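You operate a simulated robot arm through the tools that you are given. There is no shell and no other tool.

You are at the controls of a simulated robot arm. One attempt, no reset.

JOB
Pack the yellow small round straw basket on the dresser top. At the end: the hearth stone from the dresser top is in the yellow small round straw basket; the blue rag is in the yellow small round straw basket; whatever was shut is shut again. Leave all else as you found it, and nothing knocked over (what rides in a drawer may roll over).

The check looks at the end state, three seconds after you hand in, the way a careful person would. Anything else that was tipped, shoved, dropped, spilled or broken makes it a failure.

ROBOT AND FRAMES
A 6-joint arm with a three-finger gripper, fixed in place. Base frame: the origin is on the floor under the middle of its stand, x ahead of it, y to its left, z up. Readings come in mm, rad, newtons and seconds.
It reaches about 1213 mm from its shoulder. Its first joint turns from -2.897 to 2.897 rad. Payload 4.89 kg.
Tool frame: the origin (TCP) lies between the finger pads and is the grasp point; the fingertips stand 30 mm ahead of it; z points along the fingers, y is the line along which they close. The gripper opens to 164 mm; its body begins 125 mm behind the TCP.
Orientation is that of the tool frame in the base frame, as a unit quaternion [w, x, y, z]. With the fingers straight down and closing along the base's y, the tool's x points along the base's -x, its y along +y and its z along -z.

CONTROLS
- The arm moves only by the tool drive_tool. Its argument "series" is a list of rows, each a list of 7 numbers: the turn, a rotation vector about the tool's x, y, z in rad, then the shift along the tool's x, y, z in mm, then the finger opening in mm, from 0 to 164. In form: [[wx, wy, wz, x, y, z, hand], ...]. A call has 1 to 20 rows; each row shifts and turns the commanded pose from where the row before left it, along the tool's axes as they then stand. Each row takes 0.2 s and may step no farther than 50 mm and 0.15 rad from the row before; otherwise, or with a gripper value out of range, the whole call is refused. A pose out of reach is approached as far as the arm can. The call stops where the force on the tool passes 40 N (or 10 N more than at its start, if that is more) or the arm is blocked; 0.2 s more then pass. The fingers move at their own pace (about 108 mm/s each) and stop on an object; they squeeze with about 38 N. The grip force told is the motor's: it shows also when the fingers shut on nothing. Time passes only in rows, and 0.2 s behind the last, so rows that do not move let the fingers close. It gives the time, the measured TCP pose, the force on the tool (base axes), the opening and the grip force at its end, in the units of the frame above (readings bear some noise), with the torque about the TCP (base axes, N m) and any sound that the robot's microphone picked up, and new pictures: "views" is both (left out), scene, wrist or none.
- Cameras (640 x 400 px; columns grow to the right, rows downward): "scene" is fixed at [400.1, -501.3, 1519.5]; the picture's right is [0.74, -0.67, 0.00], its down [-0.42, -0.47, -0.78] and it looks along [0.52, 0.58, -0.63] (base axes); focal length 270 px, centre (320, 200). "wrist" rides on the gripper at [76, -2, -152] in the tool frame; the picture's right is [0.02, 1.00, 0.00], its down [-0.88, 0.02, -0.47] and it looks along [-0.47, 0.01, 0.88] (tool axes); focal length 247 px, centre (320, 200). There is no depth. A picture from a camera that has moved, and an enlarged one, comes with that camera's place and axes in the base frame and with its lens.
- raise_lower(by): moves the trunk up (or, below 0, down) by that many mm; the arm rides with it, the base frame stays. It gives what a move gives, with no picture.
- inspect(camera, box): a new picture of the part [left, top, right, bottom] of that camera's present view, enlarged. The clock stands still meanwhile.
- finish_job(): hands the job in; it is judged then, once.

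Places have to be worked out from the pictures, the camera data and where the tool is seen. Open the gripper and draw the arm clear of the work before you hand the job in, unless the task says otherwise.

The tools are called as a command line: name --pt "numbers of a row" for each row, then --argument value for the rest, lists and objects as JSON in quotes. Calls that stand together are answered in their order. drive_tool: Moves the arm, as the interface text tells. Its arguments: {"type":"object","properties":{"series":{"type":"array"},"views":{"type":"string","enum":["both","scene","wrist","none"]}},"required":["series"]} The other tools are called the same way: raise_lower (by) moves the trunk up or down; inspect (camera, box) takes an enlarged picture of a part of a camera's view; finish_job () hands the job in.

At the start:

```text
time: 0.0
eef_pos: [582.2, 114.0, 1317.5]
orientation: [0.0, 0.0, 1.0, 0.0]
force: [0.2, -0.4, -0.7]
torque: [0.0, -0.01, -0.02]
finger_gap: 164.2
gripper_force: 0.0
trunk travel left (down, up): [-50.0, 340.0]
```

scene: 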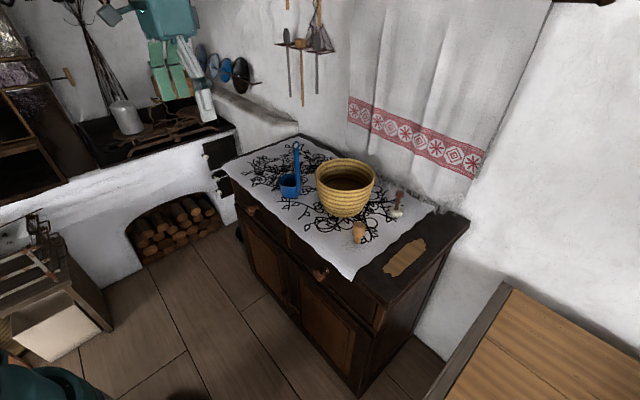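
wrist: 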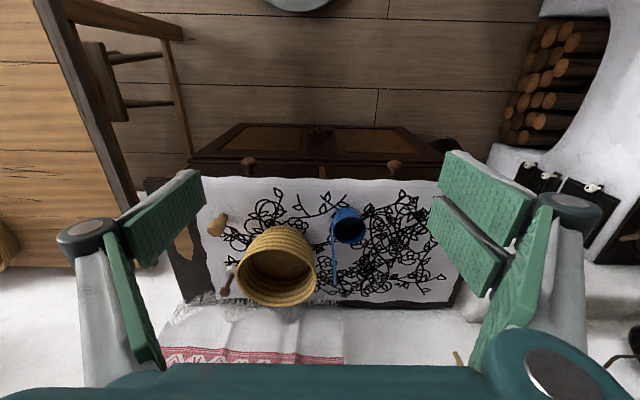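

The pictures show a dresser with a yellow basket, a blue ladle/cup, a small wooden object and something near the wall; I'll enlarge the views to identify the objects.

inspect --camera "scene" --box '[220, 130, 480, 292]'

inspect --camera "wrist" --box '[150, 110, 480, 316]'

inspect --camera "scene" --box '[330, 170, 450, 245]'

```text
2.46 times, centred on (350, 211) of scene
camera zoom: at [400.1, -501.3, 1519.5], right [0.74, -0.67, 0.0], down [-0.42, -0.47, -0.78], along [0.52, 0.58, -0.63], focal length 665 px, centre (246, 173)
```

zoom: 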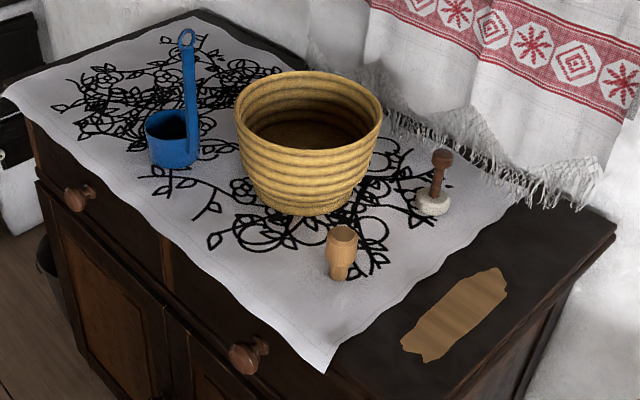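

```text
1.94 times, centred on (315, 213) of wrist
camera zoom: at [503.9, 110.3, 1469.1], right [-0.02, 1.0, 0.0], down [0.88, 0.02, 0.47], along [0.47, 0.01, -0.88], focal length 479 px, centre (330, 175)
```

zoom: 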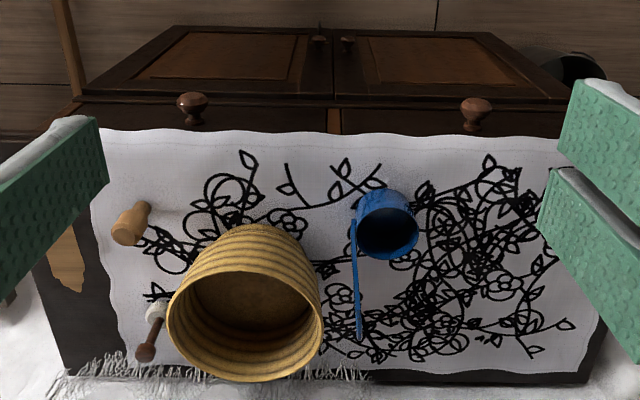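

```text
5.33 times, centred on (390, 208) of scene
camera zoom: at [400.1, -501.3, 1519.5], right [0.74, -0.67, 0.0], down [-0.42, -0.47, -0.78], along [0.52, 0.58, -0.63], focal length 1442 px, centre (-53, 160)
```

zoom: 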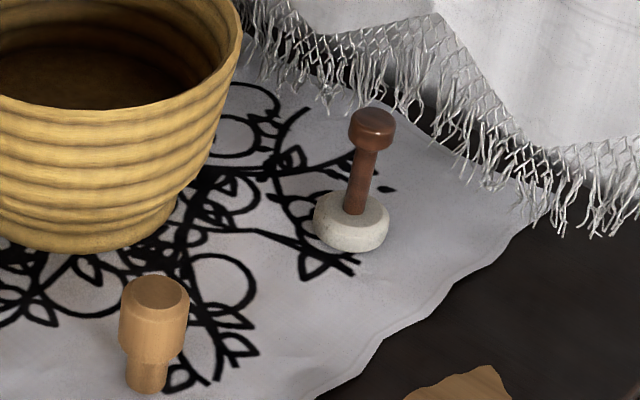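

The hearth stone appears to be the stone disc with a wooden handle near (1066,-152), the basket is near (972,8), and the tabletop is around z≈880. The rag is not visible, so it is probably in a drawer. I'll look at the dresser front and surroundings closer.

inspect --camera "scene" --box '[220, 190, 400, 400]'

inspect --camera "scene" --box '[80, 0, 240, 130]'

inspect --camera "wrist" --box '[160, 110, 480, 220]'

inspect --camera "scene" --box '[0, 180, 140, 400]'

```text
1.90 times, centred on (310, 295) of scene
camera zoom: at [400.1, -501.3, 1519.5], right [0.74, -0.67, 0.0], down [-0.42, -0.47, -0.78], along [0.52, 0.58, -0.63], focal length 515 px, centre (339, 19)
```

zoom: 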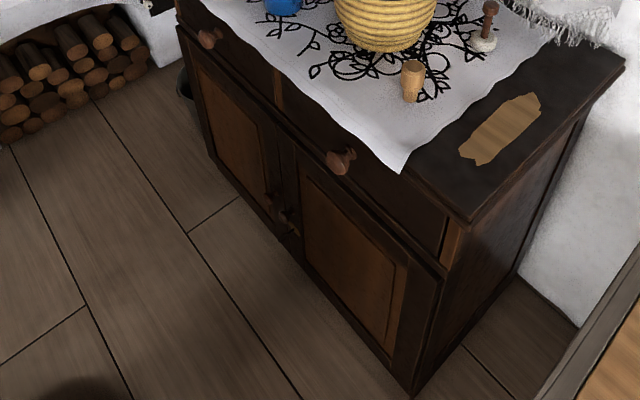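

```text
3.08 times, centred on (160, 65) of scene
camera zoom: at [400.1, -501.3, 1519.5], right [0.74, -0.67, 0.0], down [-0.42, -0.47, -0.78], along [0.52, 0.58, -0.63], focal length 832 px, centre (812, 615)
```

zoom: 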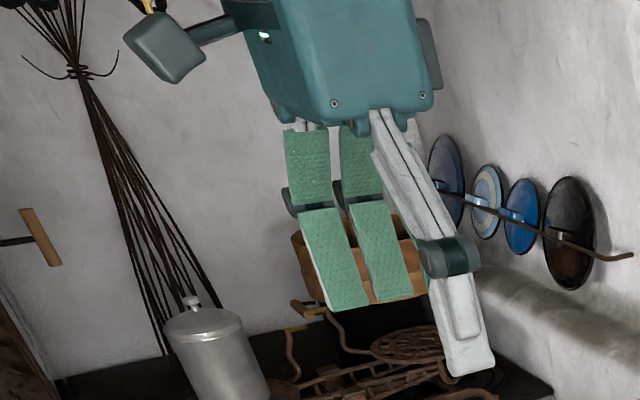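

```text
2.00 times, centred on (320, 165) of wrist
camera zoom: at [503.9, 110.3, 1469.1], right [-0.02, 1.0, 0.0], down [0.88, 0.02, 0.47], along [0.47, 0.01, -0.88], focal length 494 px, centre (320, 270)
```

zoom: 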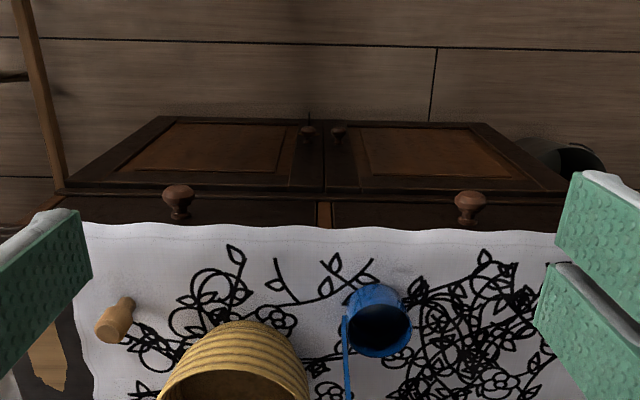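

```text
1.82 times, centred on (70, 290) of scene
camera zoom: at [400.1, -501.3, 1519.5], right [0.74, -0.67, 0.0], down [-0.42, -0.47, -0.78], along [0.52, 0.58, -0.63], focal length 491 px, centre (774, 36)
```

zoom: 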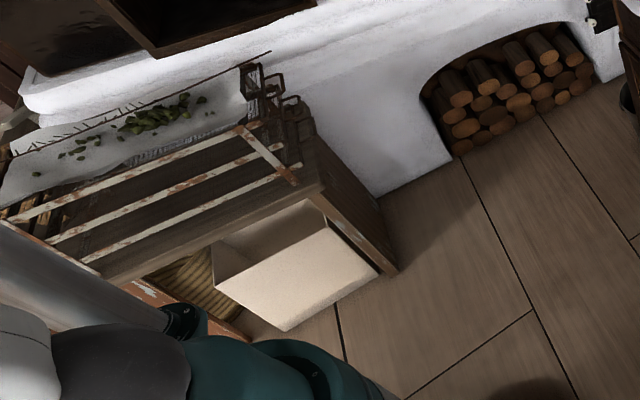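

The dresser front is at x≈788, with two drawers whose knobs are at about (765,-99,762) and (766,345,760). I'll move the arm down in front of the right-hand drawer and tilt the tool forward so the wrist camera sees the knobs.

drive_tool --pt "0 0 0 10 -43 15 164" --pt "0 0 0 10 -43 15 164" --pt "0 0 0 10 -43 15 164" --pt "0 0 0 10 -43 15 164" --pt "0 0 0 10 -41 15 120" --pt "0 -0.136 0 0 0 0 120" --pt "0 -0.136 0 0 0 0 120" --pt "0 -0.136 0 0 0 0 120" --pt "0 -0.136 0 0 0 0 120" --pt "0 -0.136 0 0 0 0 120" --pt "0 -0.136 0 0 0 0 120" --pt "0 -0.136 0 0 0 0 120" --pt "0 -0.136 0 0 0 0 120" --pt "0 -0.136 0 0 0 0 120"

```text
time: 3.0
eef_pos: [530.4, -101.3, 1242.8]
orientation: [0.575, -0.001, 0.818, 0.0]
force: [-0.2, 0.2, 0.2]
torque: [0.03, 0.0, 0.06]
finger_gap: 120.2
gripper_force: 0.0
trunk travel left (down, up): [-50.0, 340.0]
camera wrist: at [360.4, -103.0, 1221.6], right [-0.01, 1.0, -0.02], down [-0.15, 0.02, 0.99], along [0.99, 0.01, 0.15], focal length 247 px, centre (320, 200)
```

scene: 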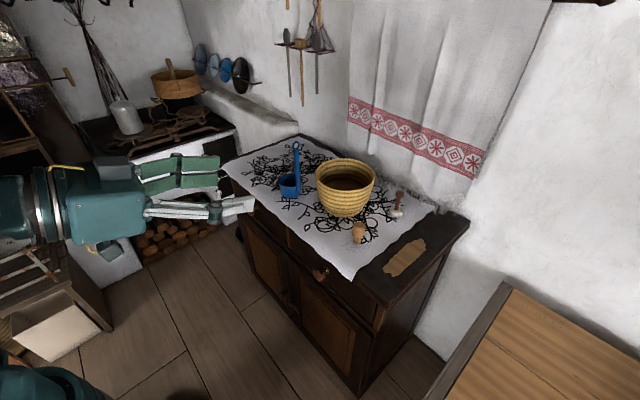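
wrist: 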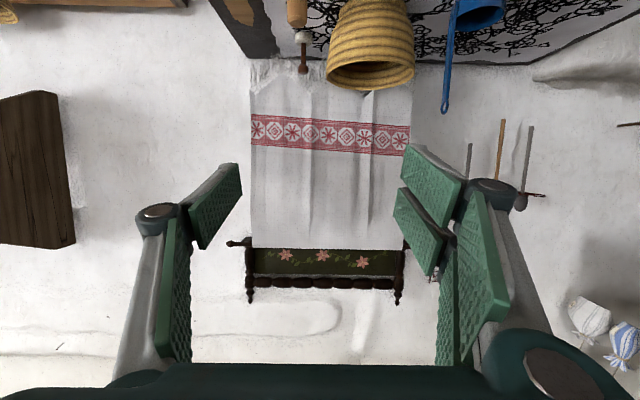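

The arm tilted well; now I descend in front of the right-hand drawer, stopping short of the knob to look.

drive_tool --pt "0 0 0 40.3 0.2 22 120" --pt "0 0 0 40.3 0.2 22 120" --pt "0 0 0 40.3 0.2 22 120" --pt "0 0 0 40.3 0.2 22 120" --pt "0 0 0 40.3 0.2 22 120" --pt "0 0 0 40.3 0.2 22 120" --pt "0 0 0 40.3 0.2 22 120" --pt "0 0 0 40.3 0.2 22 120" --pt "0 0 0 40.3 0.2 22 120" --pt "0 0 0 40.3 0.2 22 120"

```text
time: 5.2
eef_pos: [614.5, -105.1, 953.3]
orientation: [0.573, -0.001, 0.82, 0.001]
force: [0.0, 0.2, 0.8]
torque: [-0.01, 0.0, -0.05]
finger_gap: 120.1
gripper_force: 0.1
out of reach, approached as far as the arm can: row 7, 8, 9, 10
trunk travel left (down, up): [-50.0, 340.0]
camera wrist: at [444.6, -108.6, 933.2], right [-0.01, 1.0, -0.02], down [-0.14, 0.02, 0.99], along [0.99, 0.01, 0.14], focal length 247 px, centre (320, 200)
```

scene: 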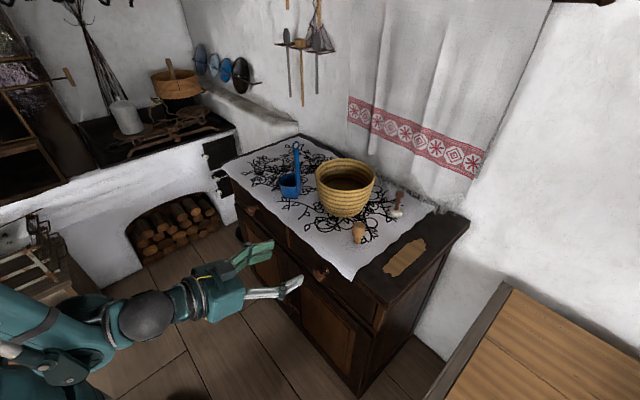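
wrist: 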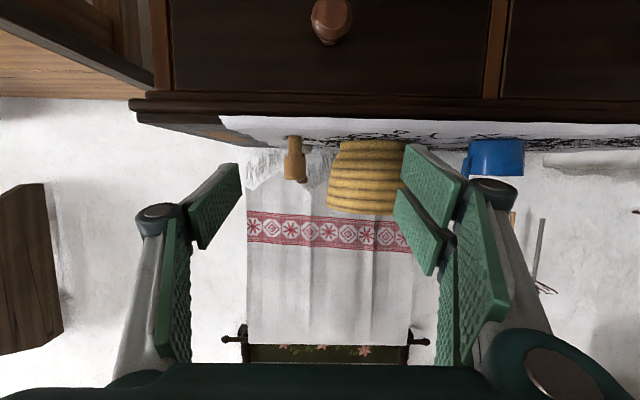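

Knob seen clearly, but with the forearm folded this close the arm runs out of reach. Raising the trunk gives it more room to work downward, so I raise it by 250 mm.

raise_lower --by 250

```text
time: 7.8
eef_pos: [615.7, -106.3, 1202.0]
orientation: [0.573, 0.001, 0.82, -0.001]
force: [-0.7, -0.8, 0.3]
torque: [0.02, 0.0, 0.0]
finger_gap: 119.9
gripper_force: 0.1
trunk travel left (down, up): [-300.0, 90.0]
```

Now descending with the trunk raised toward a point in front of the knob.

drive_tool --pt "0 0 0 41.4 0.7 16.8 120" --pt "0 0 0 41.4 0.7 16.8 120" --pt "0 0 0 41.4 0.7 16.8 120" --pt "0 0 0 41.4 0.7 16.8 120" --pt "0 0 0 41.4 0.7 16.8 120" --pt "0 0 0 41.4 0.7 16.8 120" --pt "0 0 0 41.4 0.7 16.8 120" --pt "0 0 0 41.4 0.7 16.8 120"

```text
time: 9.6
eef_pos: [670.0, -117.4, 1190.8]
orientation: [0.573, 0.0, 0.82, 0.0]
force: [-1.1, 0.4, -0.1]
torque: [-0.02, 0.06, -0.02]
finger_gap: 120.2
gripper_force: 0.0
out of reach, approached as far as the arm can: row 1, 2, 3, 4, 5, 6, 7, 8
trunk travel left (down, up): [-300.0, 90.0]
camera wrist: at [499.7, -120.7, 1170.7], right [-0.01, 1.0, -0.02], down [-0.14, 0.02, 0.99], along [0.99, 0.01, 0.14], focal length 247 px, centre (320, 200)
```

scene: 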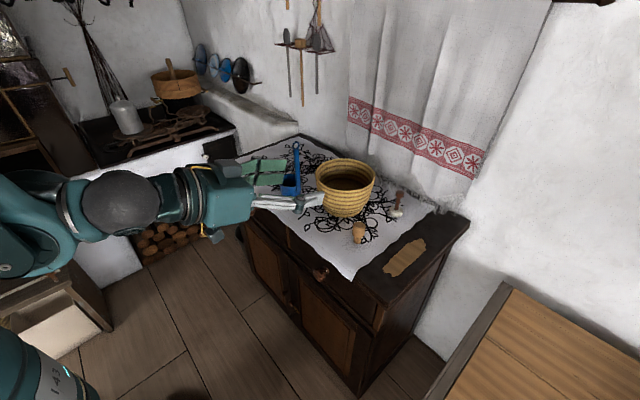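
wrist: 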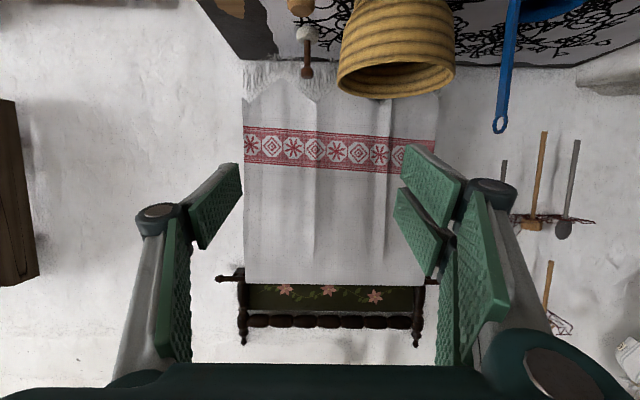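

The arm still can't go lower relative to the trunk in this posture; I'll look at the arm's posture to understand which limit it is hitting.

inspect --camera "scene" --box '[0, 140, 260, 400]'

```text
1.54 times, centred on (130, 270) of scene
camera zoom: at [400.1, -501.3, 1519.5], right [0.74, -0.67, 0.0], down [-0.42, -0.47, -0.78], along [0.52, 0.58, -0.63], focal length 416 px, centre (612, 92)
```

zoom: 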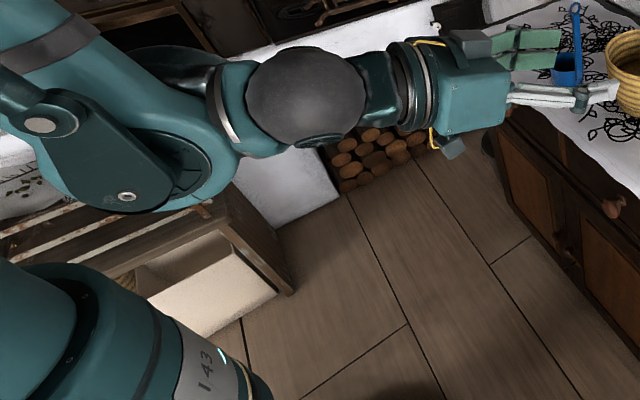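

The elbow is up and the wrist bend looks like the limit, so I'll lower the trunk fully and use a steeper tool angle instead.

raise_lower --by -300

```text
time: 12.6
eef_pos: [669.6, -117.5, 890.4]
orientation: [0.572, 0.001, 0.821, -0.001]
force: [0.5, 0.5, 0.9]
torque: [0.01, -0.01, 0.0]
finger_gap: 120.0
gripper_force: 0.0
trunk travel left (down, up): [0.0, 390.0]
```

Rotating the tool back to about 48° from vertical and easing down toward the knob.

drive_tool --pt "0 0.13 0 0 0 0 120" --pt "0 0.13 0 0 0 0 120" --pt "0 0.13 0 0 0 0 120" --pt "0 0 0 14 6 20 120" --pt "0 0 0 14 6 20 120" --pt "0 0 0 14 6 20 120"

```text
time: 14.0
eef_pos: [685.9, -99.5, 817.7]
orientation: [0.401, -0.001, 0.916, 0.001]
force: [-1.4, 0.3, 0.0]
torque: [-0.02, -0.05, -0.02]
finger_gap: 119.9
gripper_force: 0.1
trunk travel left (down, up): [0.0, 390.0]
camera wrist: at [520.9, -102.5, 863.7], right [-0.01, 1.0, -0.02], down [0.25, 0.02, 0.97], along [0.97, 0.01, -0.25], focal length 247 px, centre (320, 200)
```

scene: 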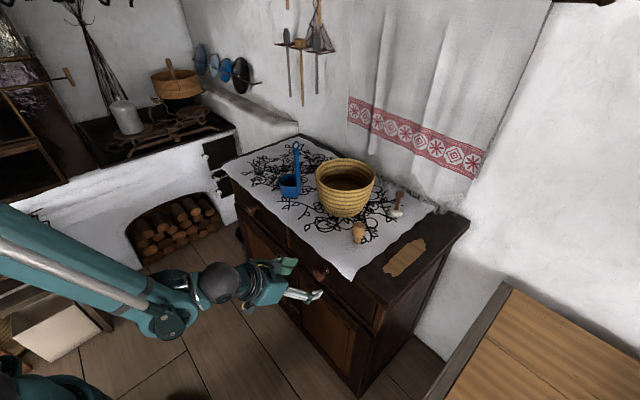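
wrist: 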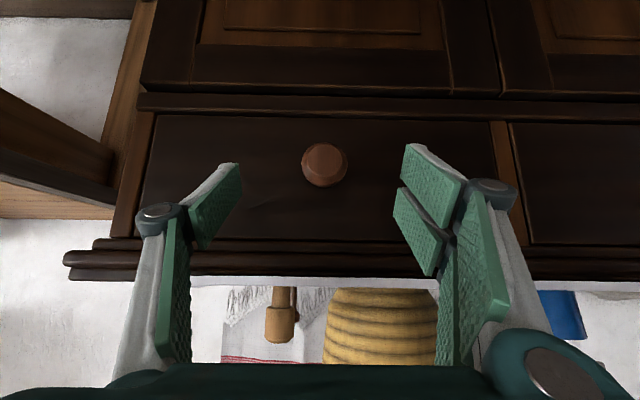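

Good: the knob is in view near (763,-96,763) and the drawer front spans z≈687–839. I'll zoom in to see the fingertips' geometry against the knob.

inspect --camera "wrist" --box '[130, 90, 530, 340]'

inspect --camera "scene" --box '[200, 220, 400, 345]'

```text
1.60 times, centred on (330, 215) of wrist
camera zoom: at [520.9, -102.5, 863.7], right [-0.01, 1.0, -0.02], down [0.25, 0.02, 0.97], along [0.97, 0.01, -0.25], focal length 395 px, centre (304, 176)
```

zoom: 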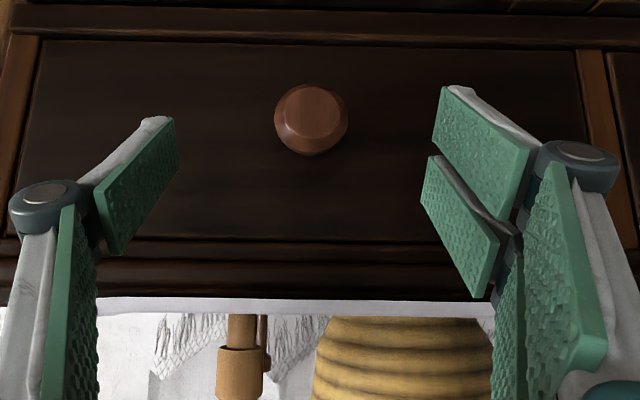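

```text
3.20 times, centred on (300, 282) of scene
camera zoom: at [400.1, -501.3, 1519.5], right [0.74, -0.67, 0.0], down [-0.42, -0.47, -0.78], along [0.52, 0.58, -0.63], focal length 865 px, centre (384, -64)
```

zoom: 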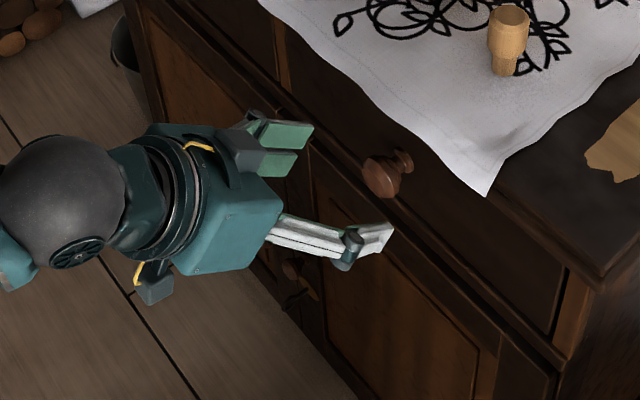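

The fingers run parallel to the tool axis and are about 62 mm wide in total. I'll tilt a bit more to the horizontal and move up close to the knob, narrowing the opening to 90 mm.

drive_tool --pt "0 -0.12 0 0 0 0 90" --pt "0 -0.12 0 0 0 0 90" --pt "0 0 0 8 1 21 90" --pt "0 0 0 8 1.5 21 90"

```text
time: 15.0
eef_pos: [727.4, -99.6, 824.1]
orientation: [0.507, 0.001, 0.862, 0.0]
force: [-0.4, 0.6, 0.3]
torque: [-0.01, 0.01, 0.01]
finger_gap: 89.9
gripper_force: 0.2
out of reach, approached as far as the arm can: row 2, 3, 4
trunk travel left (down, up): [0.0, 390.0]
camera wrist: at [556.6, -102.6, 831.8], right [-0.01, 1.0, -0.02], down [0.01, 0.02, 1.0], along [1.0, 0.01, -0.01], focal length 247 px, centre (320, 200)
```

scene: 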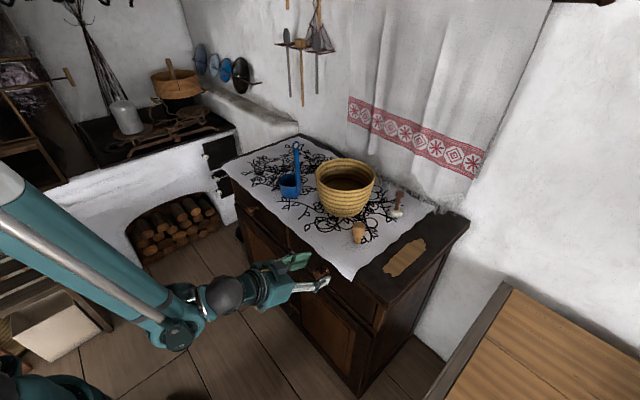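
wrist: 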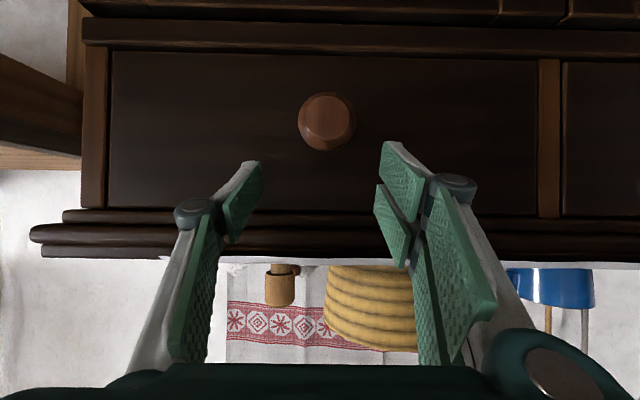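

At this height 61° is the limit, so I'll back off slightly, go to about 45°, and check where the commanded pose stands.

drive_tool --pt "0 0.14 0 0 0 -30 90" --pt "0 0.15 0 0 0 0 90" --views "wrist"

```text
time: 15.6
eef_pos: [703.2, -99.0, 839.3]
orientation: [0.379, 0.0, 0.926, 0.0]
force: [0.4, 0.1, -0.3]
torque: [0.02, 0.04, 0.01]
finger_gap: 89.9
gripper_force: 0.1
trunk travel left (down, up): [0.0, 390.0]
camera wrist: at [541.4, -102.6, 893.5], right [-0.02, 1.0, -0.01], down [0.3, 0.02, 0.95], along [0.95, 0.01, -0.3], focal length 247 px, centre (320, 200)
```

wrist: 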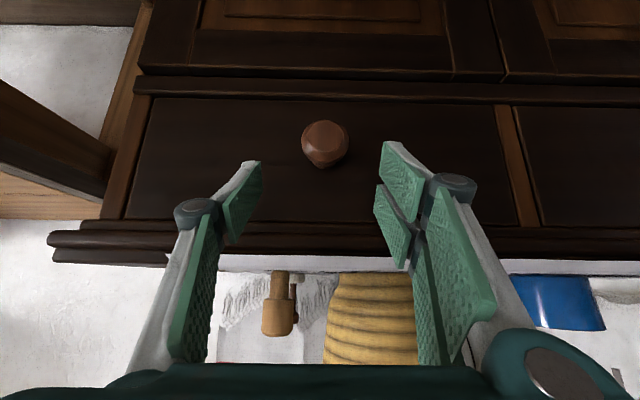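

The commanded pose follows the achieved one. I'll descend in front of the knob, then look before going forward.

drive_tool --pt "0 0 0 13 0.8 18 90" --pt "0 0 0 13 0.8 18 90" --pt "0 0 0 13.2 0.9 18.1 90"

```text
time: 16.4
eef_pos: [712.9, -97.5, 771.5]
orientation: [0.38, 0.0, 0.925, 0.001]
force: [-1.2, 0.2, 0.9]
torque: [-0.02, -0.06, 0.01]
finger_gap: 89.9
gripper_force: 0.2
trunk travel left (down, up): [0.0, 390.0]
camera wrist: at [550.6, -101.6, 826.6], right [-0.02, 1.0, -0.01], down [0.3, 0.02, 0.96], along [0.96, 0.01, -0.3], focal length 247 px, centre (320, 200)
```

scene: 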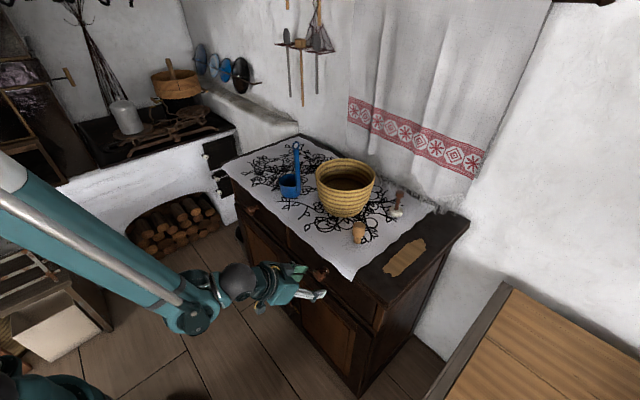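
wrist: 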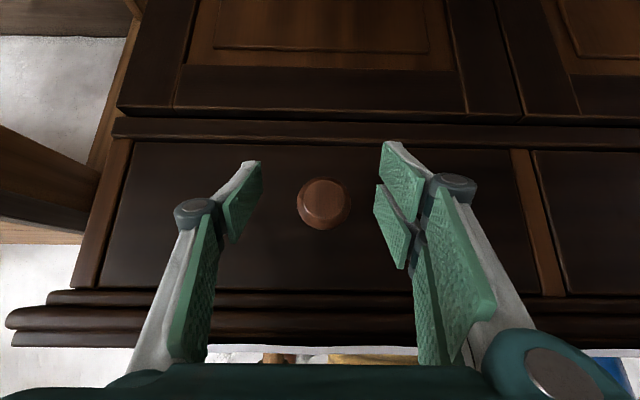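

The knob is aligned between the fingers, so I move forward ~25 mm and close on it.

drive_tool --pt "0 0 0 -6 0.7 6 90" --pt "0 0 0 -6 0.7 6 90" --pt "0 0 0 -6 0.6 6 90" --pt "0 0 0 0 0 0 90" --views "wrist"

```text
time: 17.4
eef_pos: [737.6, -97.0, 772.4]
orientation: [0.38, -0.001, 0.925, 0.001]
force: [0.3, 0.2, 0.7]
torque: [-0.02, -0.02, -0.02]
finger_gap: 90.0
gripper_force: 0.2
trunk travel left (down, up): [0.0, 390.0]
camera wrist: at [575.5, -99.7, 827.3], right [-0.02, 1.0, -0.02], down [0.3, 0.02, 0.96], along [0.96, 0.01, -0.3], focal length 247 px, centre (320, 200)
```

wrist: 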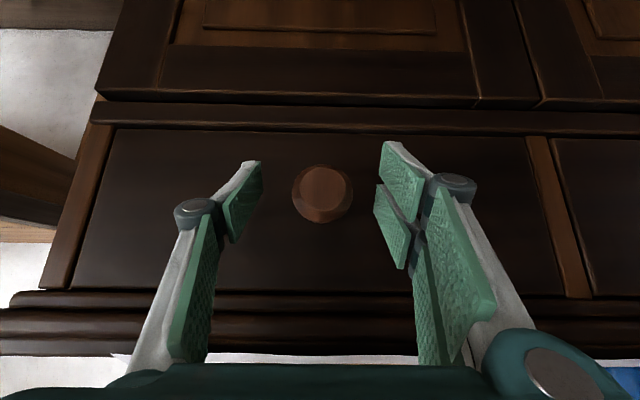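

No contact and aligned; now closing on the knob head.

drive_tool --pt "0 0 0 0 0 0 60" --pt "0 0 0 0 0 0 30" --pt "0 0 0 0 0 0 30" --pt "0 0 0 0 0 0 30" --views "both"

```text
time: 18.6
eef_pos: [737.6, -93.5, 772.9]
orientation: [0.379, -0.001, 0.925, 0.001]
force: [1.9, 15.9, -0.6]
torque: [-0.33, 0.14, 0.14]
finger_gap: 46.6
gripper_force: 44.9
trunk travel left (down, up): [0.0, 390.0]
stopped in row 4: the force on the tool passed its limit at 41 N (the readings are from after the stop); the commanded pose is now the measured one
camera wrist: at [575.4, -98.1, 827.2], right [-0.02, 1.0, -0.01], down [0.3, 0.02, 0.95], along [0.95, 0.01, -0.3], focal length 247 px, centre (320, 200)
```

scene: 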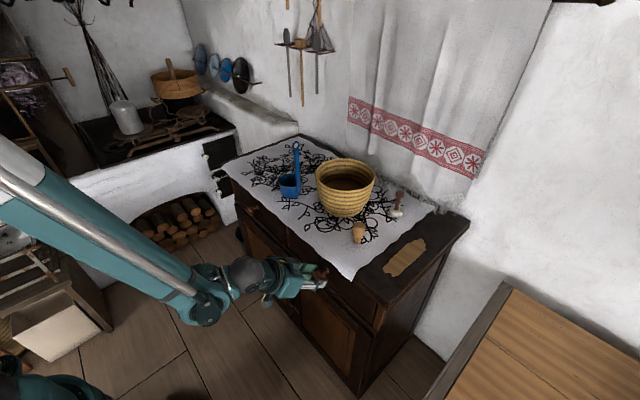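
wrist: 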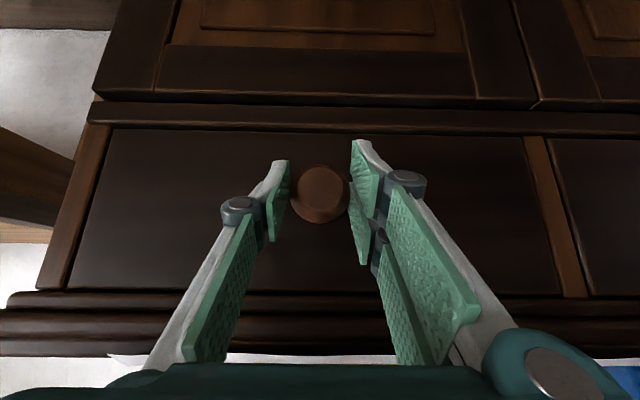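

The knob is gripped (gap 46.6 mm, 45 N). Now I pull gently along −x.

drive_tool --pt "0 0 0 3.6 0 -3.5 30" --pt "0 0 0 7 0 -7 30" --pt "0 0 0 7 0 -7 30" --pt "0 0 0 7 0 -7 30" --pt "0 0 0 7 0 -7 30"

```text
time: 19.8
eef_pos: [692.4, -95.2, 773.1]
orientation: [0.378, -0.001, 0.926, 0.001]
force: [-2.0, 14.2, -7.5]
torque: [0.05, -0.04, 0.27]
finger_gap: 46.4
gripper_force: 45.2
trunk travel left (down, up): [0.0, 390.0]
camera wrist: at [530.1, -97.9, 827.4], right [-0.02, 1.0, -0.01], down [0.3, 0.02, 0.95], along [0.95, 0.01, -0.3], focal length 247 px, centre (320, 200)
```

scene: 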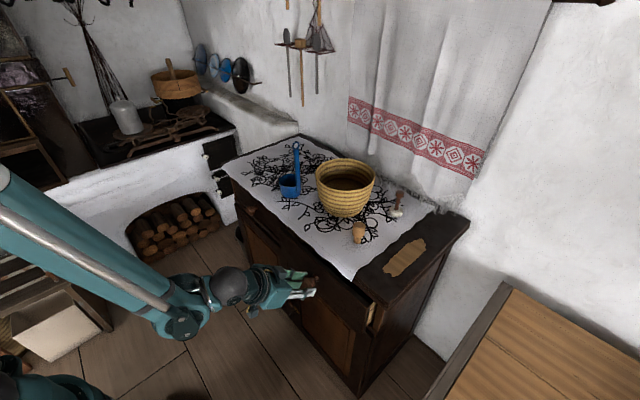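
wrist: 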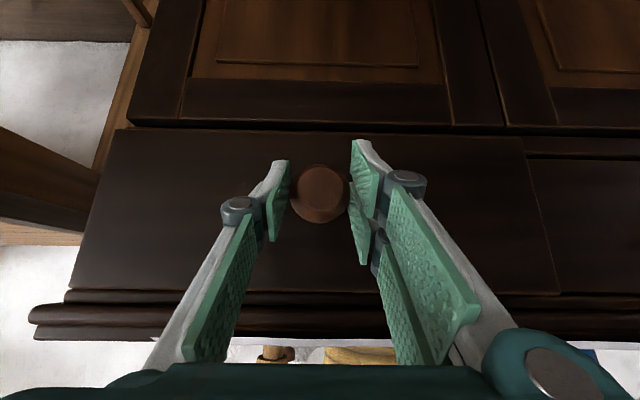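

The drawer is sliding out smoothly (45 mm so far). Continuing the pull.

drive_tool --pt "0 0 0 10 0 -9.8 30" --pt "0 0 0 10 0 -9.8 30" --pt "0 0 0 10 0 -9.8 30" --pt "0 0 0 10 0 -9.8 30" --pt "0 0 0 10 0 -9.8 30" --pt "0 0 0 10 0 -9.8 30"

```text
time: 20.4
eef_pos: [663.7, -94.4, 772.6]
orientation: [0.377, 0.0, 0.926, 0.001]
force: [1.5, 3.6, -27.5]
torque: [-0.33, 1.63, -0.29]
finger_gap: 46.4
gripper_force: 44.6
trunk travel left (down, up): [0.0, 390.0]
stopped in row 3: the force on the tool passed its limit at 44 N (the readings are from after the stop); the commanded pose is now the measured one
camera wrist: at [503.5, -98.0, 828.5], right [-0.02, 1.0, -0.01], down [0.3, 0.02, 0.95], along [0.95, 0.01, -0.3], focal length 247 px, centre (320, 200)
```

scene: 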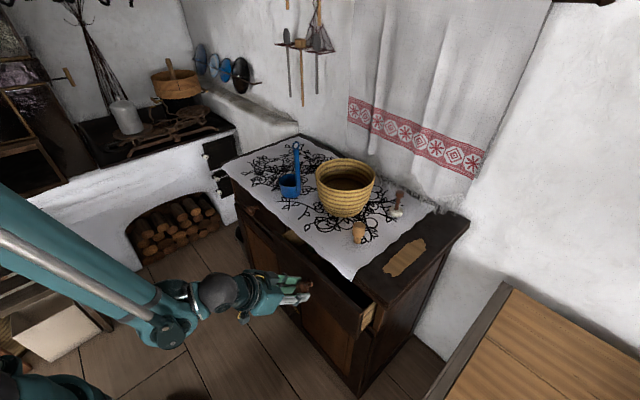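
wrist: 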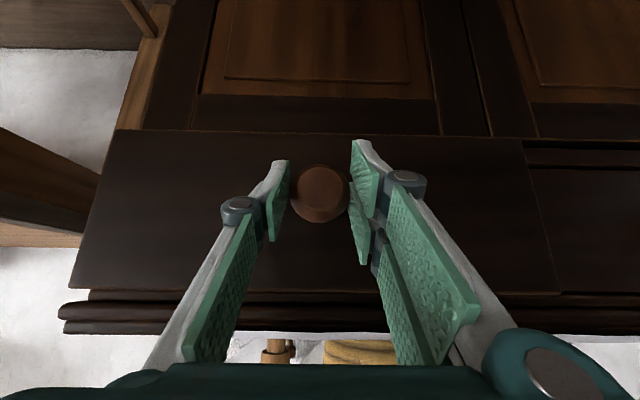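

The drawer is out about 75 mm and the load is mainly downward on the tool (drawer sagging slightly). I'll ease the tool down a touch and keep pulling more slowly.

drive_tool --pt "0 0 0 1.4 0 1.4 30" --pt "0 0 0 3.5 0 -3.5 30" --pt "0 0 0 5 0 -5 30" --pt "0 0 0 5 0 -5 30" --pt "0 0 0 5 0 -5 30" --views "scene"

```text
time: 21.6
eef_pos: [638.4, -94.2, 772.3]
orientation: [0.378, -0.001, 0.926, 0.001]
force: [0.2, 2.7, 0.7]
torque: [-0.16, 0.63, 0.36]
finger_gap: 46.6
gripper_force: 45.2
trunk travel left (down, up): [0.0, 390.0]
```

scene: 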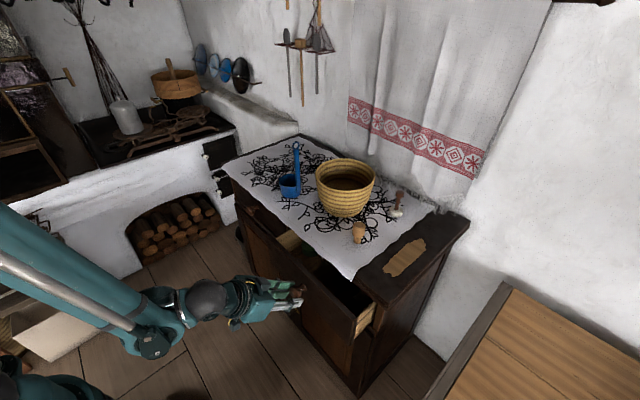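

That went smoothly; opened about 100 mm. Continue slowly.

drive_tool --pt "0 0 0 5 0 -5 30" --pt "0 0 0 5 0 -5 30" --pt "0 0 0 5 0 -5 30" --pt "0 0 0 5 0 -5 30" --pt "0 0 0 5 0 -5 30" --pt "0 0 0 5 0 -5 30" --pt "0 0 0 5 0 -5 30" --pt "0 0 0 5 0 -5 30" --pt "0 0 0 5 0 -5 30" --views "both"

```text
time: 22.4
eef_pos: [618.7, -94.9, 774.0]
orientation: [0.373, -0.001, 0.928, 0.001]
force: [0.0, -0.5, -30.1]
torque: [-0.12, 0.96, -0.08]
finger_gap: 46.2
gripper_force: 44.8
out of reach, approached as far as the arm can: row 3
trunk travel left (down, up): [0.0, 390.0]
stopped in row 3: the force on the tool passed its limit at 46 N (the readings are from after the stop); the commanded pose is now the measured one
camera wrist: at [458.1, -98.2, 829.9], right [-0.02, 1.0, -0.01], down [0.31, 0.02, 0.95], along [0.95, 0.01, -0.31], focal length 247 px, centre (320, 200)
```

scene: 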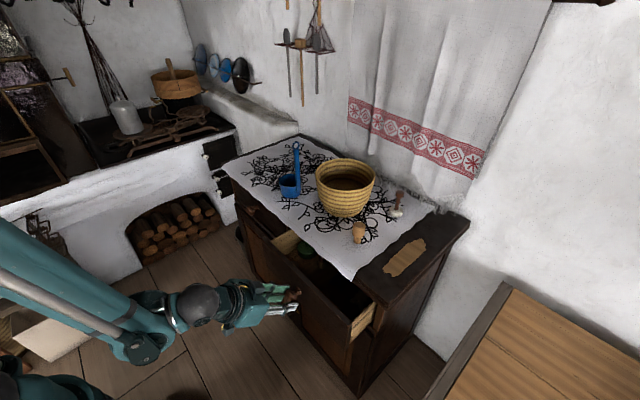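
wrist: 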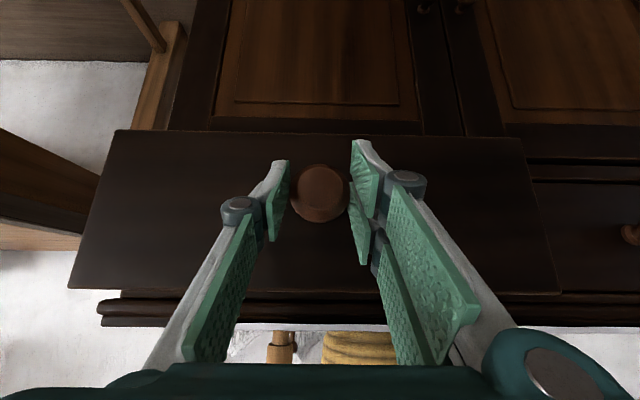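

The pull stops at the arm's reach limit for this tilt. The drawer is out ~120 mm and something green shows in it; let me zoom before continuing.

inspect --camera "scene" --box '[260, 215, 400, 320]'

```text
3.81 times, centred on (330, 268) of scene
camera zoom: at [400.1, -501.3, 1519.5], right [0.74, -0.67, 0.0], down [-0.42, -0.47, -0.78], along [0.52, 0.58, -0.63], focal length 1030 px, centre (282, -57)
```

zoom: 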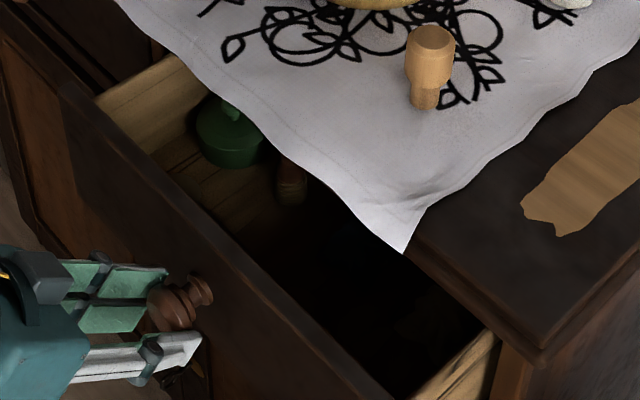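

There is a green lidded container and a wooden item in this drawer, with a dark part I can't see. I'll release the knob, retreat, and look in from above with the wrist camera.

drive_tool --pt "0 0 0 0 0 0 100" --pt "0 0 0 0 0 0 100" --pt "0 0 0 0 0 -40 100" --pt "0 0 0 0 0 -50 100" --pt "0 0.129 0 0 0 0 120" --pt "0 0.129 0 0 0 0 140" --pt "0 0.129 0 0 0 0 164" --pt "0 0.129 0 0 0 0 164" --pt "0 0.129 0 0 0 0 164" --pt "0 0.129 0 0 0 0 164" --pt "0 0 0 -20 0 -40 164" --pt "0 0 0 -20 0 -40 164" --pt "0 0 0 -20 0 -40 164"

```text
time: 25.2
eef_pos: [620.9, -96.2, 957.7]
orientation: [-0.004, -0.002, 1.0, 0.001]
force: [0.2, 0.3, 0.5]
torque: [0.0, 0.0, -0.01]
finger_gap: 163.9
gripper_force: 0.1
trunk travel left (down, up): [0.0, 390.0]
camera wrist: at [545.1, -98.1, 1111.0], right [-0.02, 1.0, 0.0], down [0.88, 0.02, 0.47], along [0.47, 0.01, -0.88], focal length 247 px, centre (320, 200)
```

scene: 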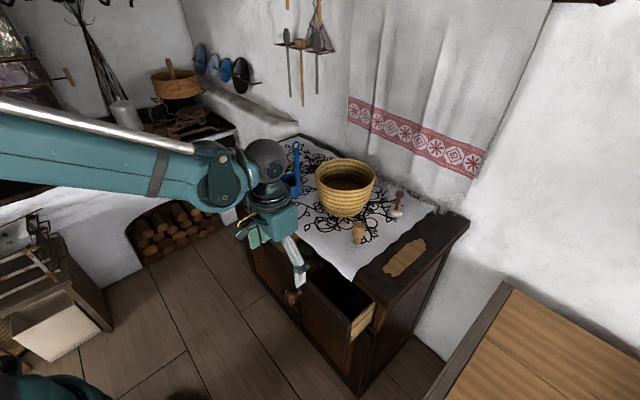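
wrist: 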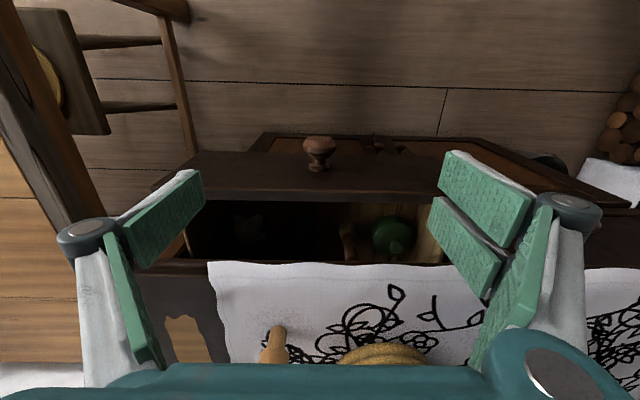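

Now I can see into the drawer; enlarging it.

inspect --camera "wrist" --box '[180, 180, 460, 280]'

inspect --camera "scene" --box '[270, 225, 400, 345]'

```text
2.29 times, centred on (320, 230) of wrist
camera zoom: at [545.1, -98.1, 1111.0], right [-0.02, 1.0, 0.0], down [0.88, 0.02, 0.47], along [0.47, 0.01, -0.88], focal length 564 px, centre (320, 131)
```

zoom: 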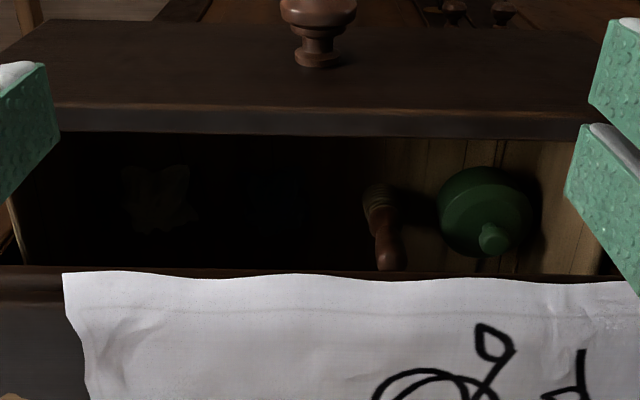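

```text
3.33 times, centred on (335, 285) of scene
camera zoom: at [400.1, -501.3, 1519.5], right [0.74, -0.67, 0.0], down [-0.42, -0.47, -0.78], along [0.52, 0.58, -0.63], focal length 901 px, centre (270, -83)
```

zoom: 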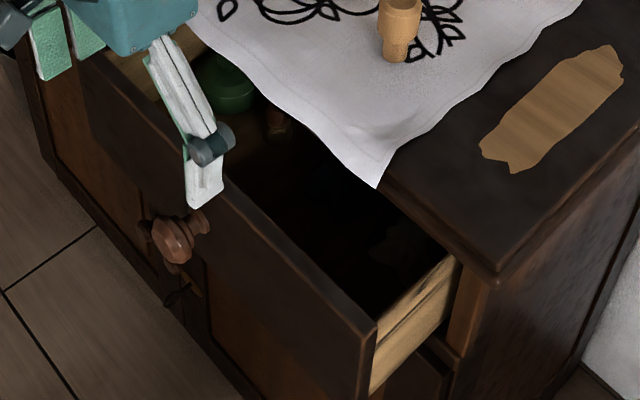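

Opened ~115 mm; the drawer interior is dark, with a crumpled shape on the left and a darker, perhaps bluish one beside it. I need it open further: the knob now stands clear of the table edge, so I'll regrip it from straight above.

drive_tool --pt "0 0 0 -5 0.3 40 100" --pt "0 0 0 -4 0.3 40 100" --pt "0 0 0 -4 0.3 40 100" --pt "0 0 0 0 0.2 35 100"

```text
time: 26.2
eef_pos: [630.2, -94.1, 803.6]
orientation: [-0.002, -0.001, 1.0, 0.001]
force: [-1.1, 0.2, 0.7]
torque: [0.0, -0.2, 0.03]
finger_gap: 99.9
gripper_force: 0.1
trunk travel left (down, up): [0.0, 390.0]
camera wrist: at [553.2, -97.1, 955.8], right [-0.02, 1.0, 0.0], down [0.88, 0.02, 0.47], along [0.47, 0.01, -0.88], focal length 247 px, centre (320, 200)
```

scene: 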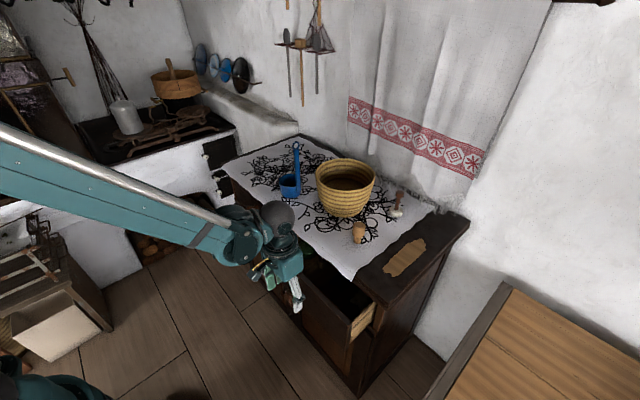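
wrist: 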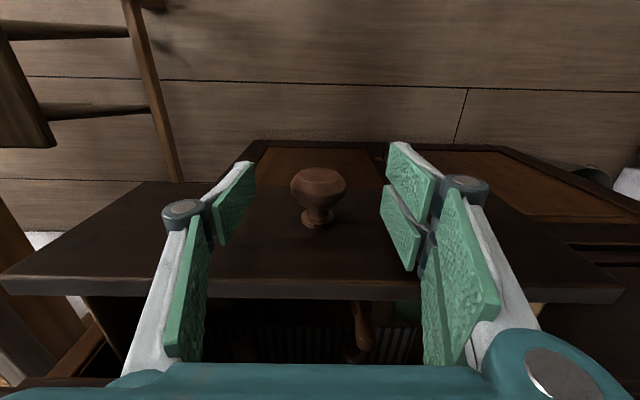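

The knob head is at about (642,-95,763), between the fingers. I'll descend to it and close.

drive_tool --pt "0 0 0 -2 -0.5 20 100" --pt "0 0 0 -2 -0.4 18 100" --pt "0 0 0 0 0 0 60" --pt "0 0 0 0 0 0 40" --pt "0 0 0 0 0 0 40" --views "wrist"

```text
time: 27.4
eef_pos: [633.9, -94.4, 764.8]
orientation: [-0.003, -0.001, 1.0, 0.001]
force: [0.2, 3.9, -9.1]
torque: [0.08, -0.21, -0.17]
finger_gap: 45.4
gripper_force: 44.0
trunk travel left (down, up): [0.0, 390.0]
camera wrist: at [557.9, -98.0, 916.3], right [-0.02, 1.0, 0.0], down [0.88, 0.02, 0.47], along [0.47, 0.01, -0.88], focal length 247 px, centre (320, 200)
```

wrist: 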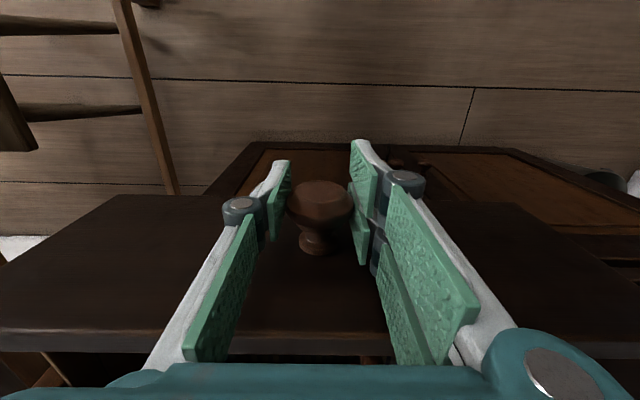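

Gripped again; pulling straight out slowly.

drive_tool --pt "0 0 0 5 0 0 40" --pt "0 0 0 8 0 0 40" --pt "0 0 0 8 0 0 40" --pt "0 0 0 8 0 0 40" --pt "0 0 0 8 0 0 40" --pt "0 0 0 8 0 0 40" --pt "0 0 0 8 0 0 40" --pt "0 0 0 8 0 0 40" --pt "0 0 0 8 0 0 40" --pt "0 0 0 8 0 0 40" --pt "0 0 0 8 0 0 40" --pt "0 0 0 5 0 0 40"

```text
time: 28.1
eef_pos: [618.7, -94.1, 763.0]
orientation: [-0.004, 0.0, 1.0, 0.001]
force: [-0.3, 0.8, -37.1]
torque: [-0.23, 0.2, -0.11]
finger_gap: 45.1
gripper_force: 44.9
trunk travel left (down, up): [0.0, 390.0]
stopped in row 3: the force on the tool passed its limit at 43 N (the readings are from after the stop); the commanded pose is now the measured one
camera wrist: at [542.4, -97.8, 916.4], right [-0.02, 1.0, 0.0], down [0.88, 0.02, 0.47], along [0.47, 0.01, -0.88], focal length 247 px, centre (320, 200)
```

scene: 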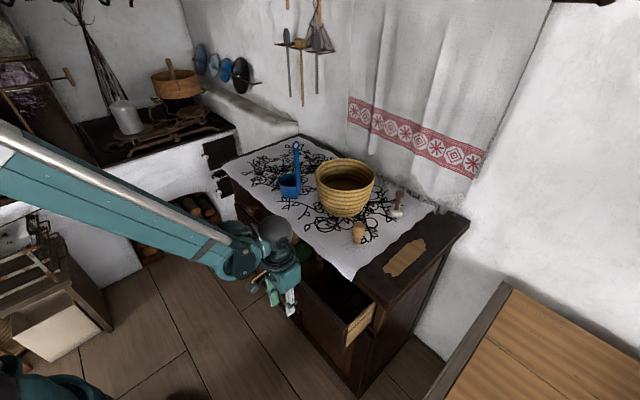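
wrist: 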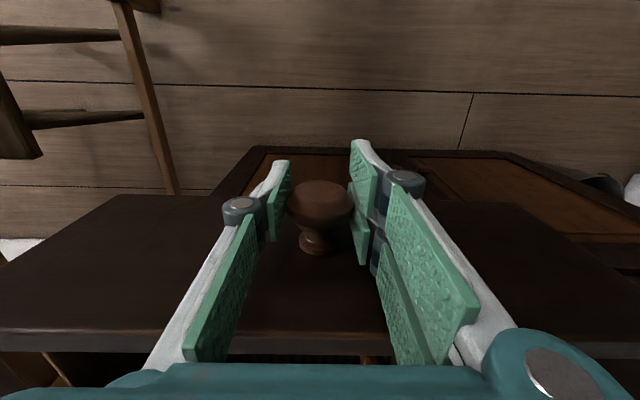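

The load is again downward on the tool: the drawer sags a little as it comes out. I'll follow it down slightly while pulling in small steps.

drive_tool --pt "0 0 0 0 0 1.5 40" --pt "0 0 0 4 0 0.5 40" --pt "0 0 0 4 0 0.3 40" --pt "0 0 0 4 0 0.3 40" --pt "0 0 0 4 0 0.3 40" --views "none"

```text
time: 29.3
eef_pos: [604.7, -93.9, 764.2]
orientation: [-0.002, -0.001, 1.0, 0.0]
force: [2.0, 3.2, 42.9]
torque: [0.15, 0.32, -0.2]
finger_gap: 45.0
gripper_force: 45.0
trunk travel left (down, up): [0.0, 390.0]
stopped in row 5: the force on the tool passed its limit at 48 N (the readings are from after the stop); the commanded pose is now the measured one
```

The knob grip is stiff vertically, so small height errors build up force. I'll release, rise and look inside; then hook the drawer panel from inside for the rest if needed.

drive_tool --pt "0 0 0 0 0 -1.5 60" --pt "0 0 0 0 0 0 100" --pt "0 0 0 0 0 -40 110" --pt "0 0 0 0 0 -45 164" --pt "0 0 0 0 0 -45 164" --pt "0 0 0 -10 0 -45 164" --pt "0 0 0 -20 0 -45 164"

```text
time: 30.9
eef_pos: [638.9, -98.1, 987.1]
orientation: [-0.003, -0.001, 1.0, 0.001]
force: [0.9, 0.3, 1.0]
torque: [0.01, 0.05, 0.01]
finger_gap: 164.2
gripper_force: 0.1
trunk travel left (down, up): [0.0, 390.0]
camera wrist: at [561.8, -101.5, 1138.5], right [-0.02, 1.0, 0.0], down [0.88, 0.02, 0.47], along [0.47, 0.01, -0.88], focal length 247 px, centre (320, 200)
```

scene: 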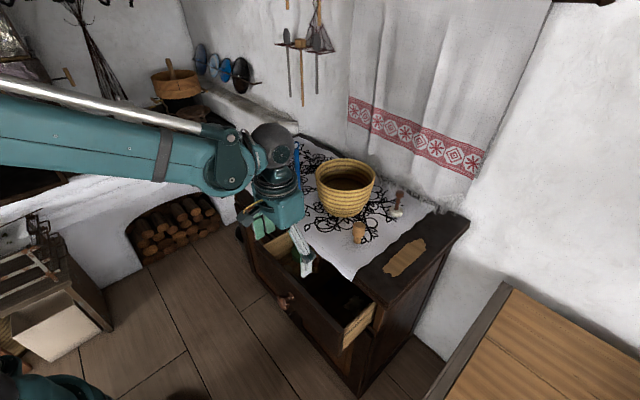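
wrist: 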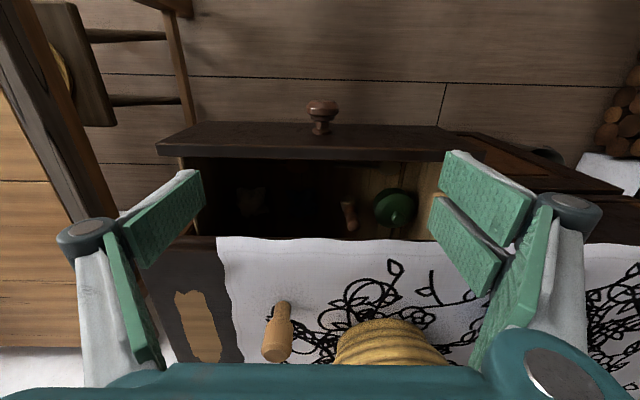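

inspect --camera "wrist" --box '[200, 140, 440, 250]'

inspect --camera "scene" --box '[290, 250, 390, 350]'

```text
2.67 times, centred on (320, 195) of wrist
camera zoom: at [561.8, -101.5, 1138.5], right [-0.02, 1.0, 0.0], down [0.88, 0.02, 0.47], along [0.47, 0.01, -0.88], focal length 659 px, centre (320, 213)
```

zoom: 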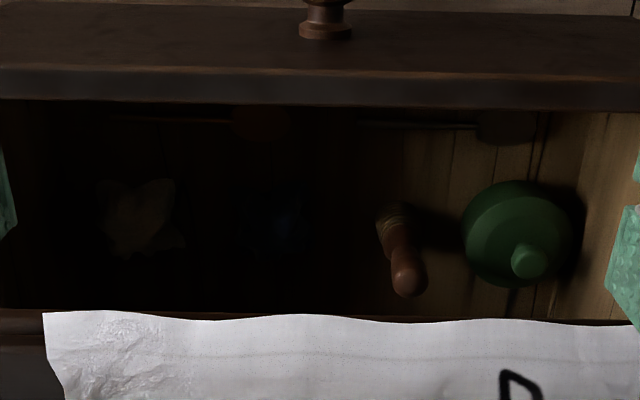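

```text
4.00 times, centred on (340, 300) of scene
camera zoom: at [400.1, -501.3, 1519.5], right [0.74, -0.67, 0.0], down [-0.42, -0.47, -0.78], along [0.52, 0.58, -0.63], focal length 1081 px, centre (240, -200)
```

zoom: 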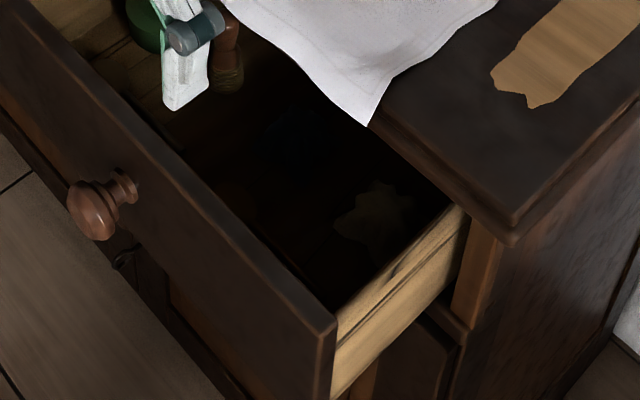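

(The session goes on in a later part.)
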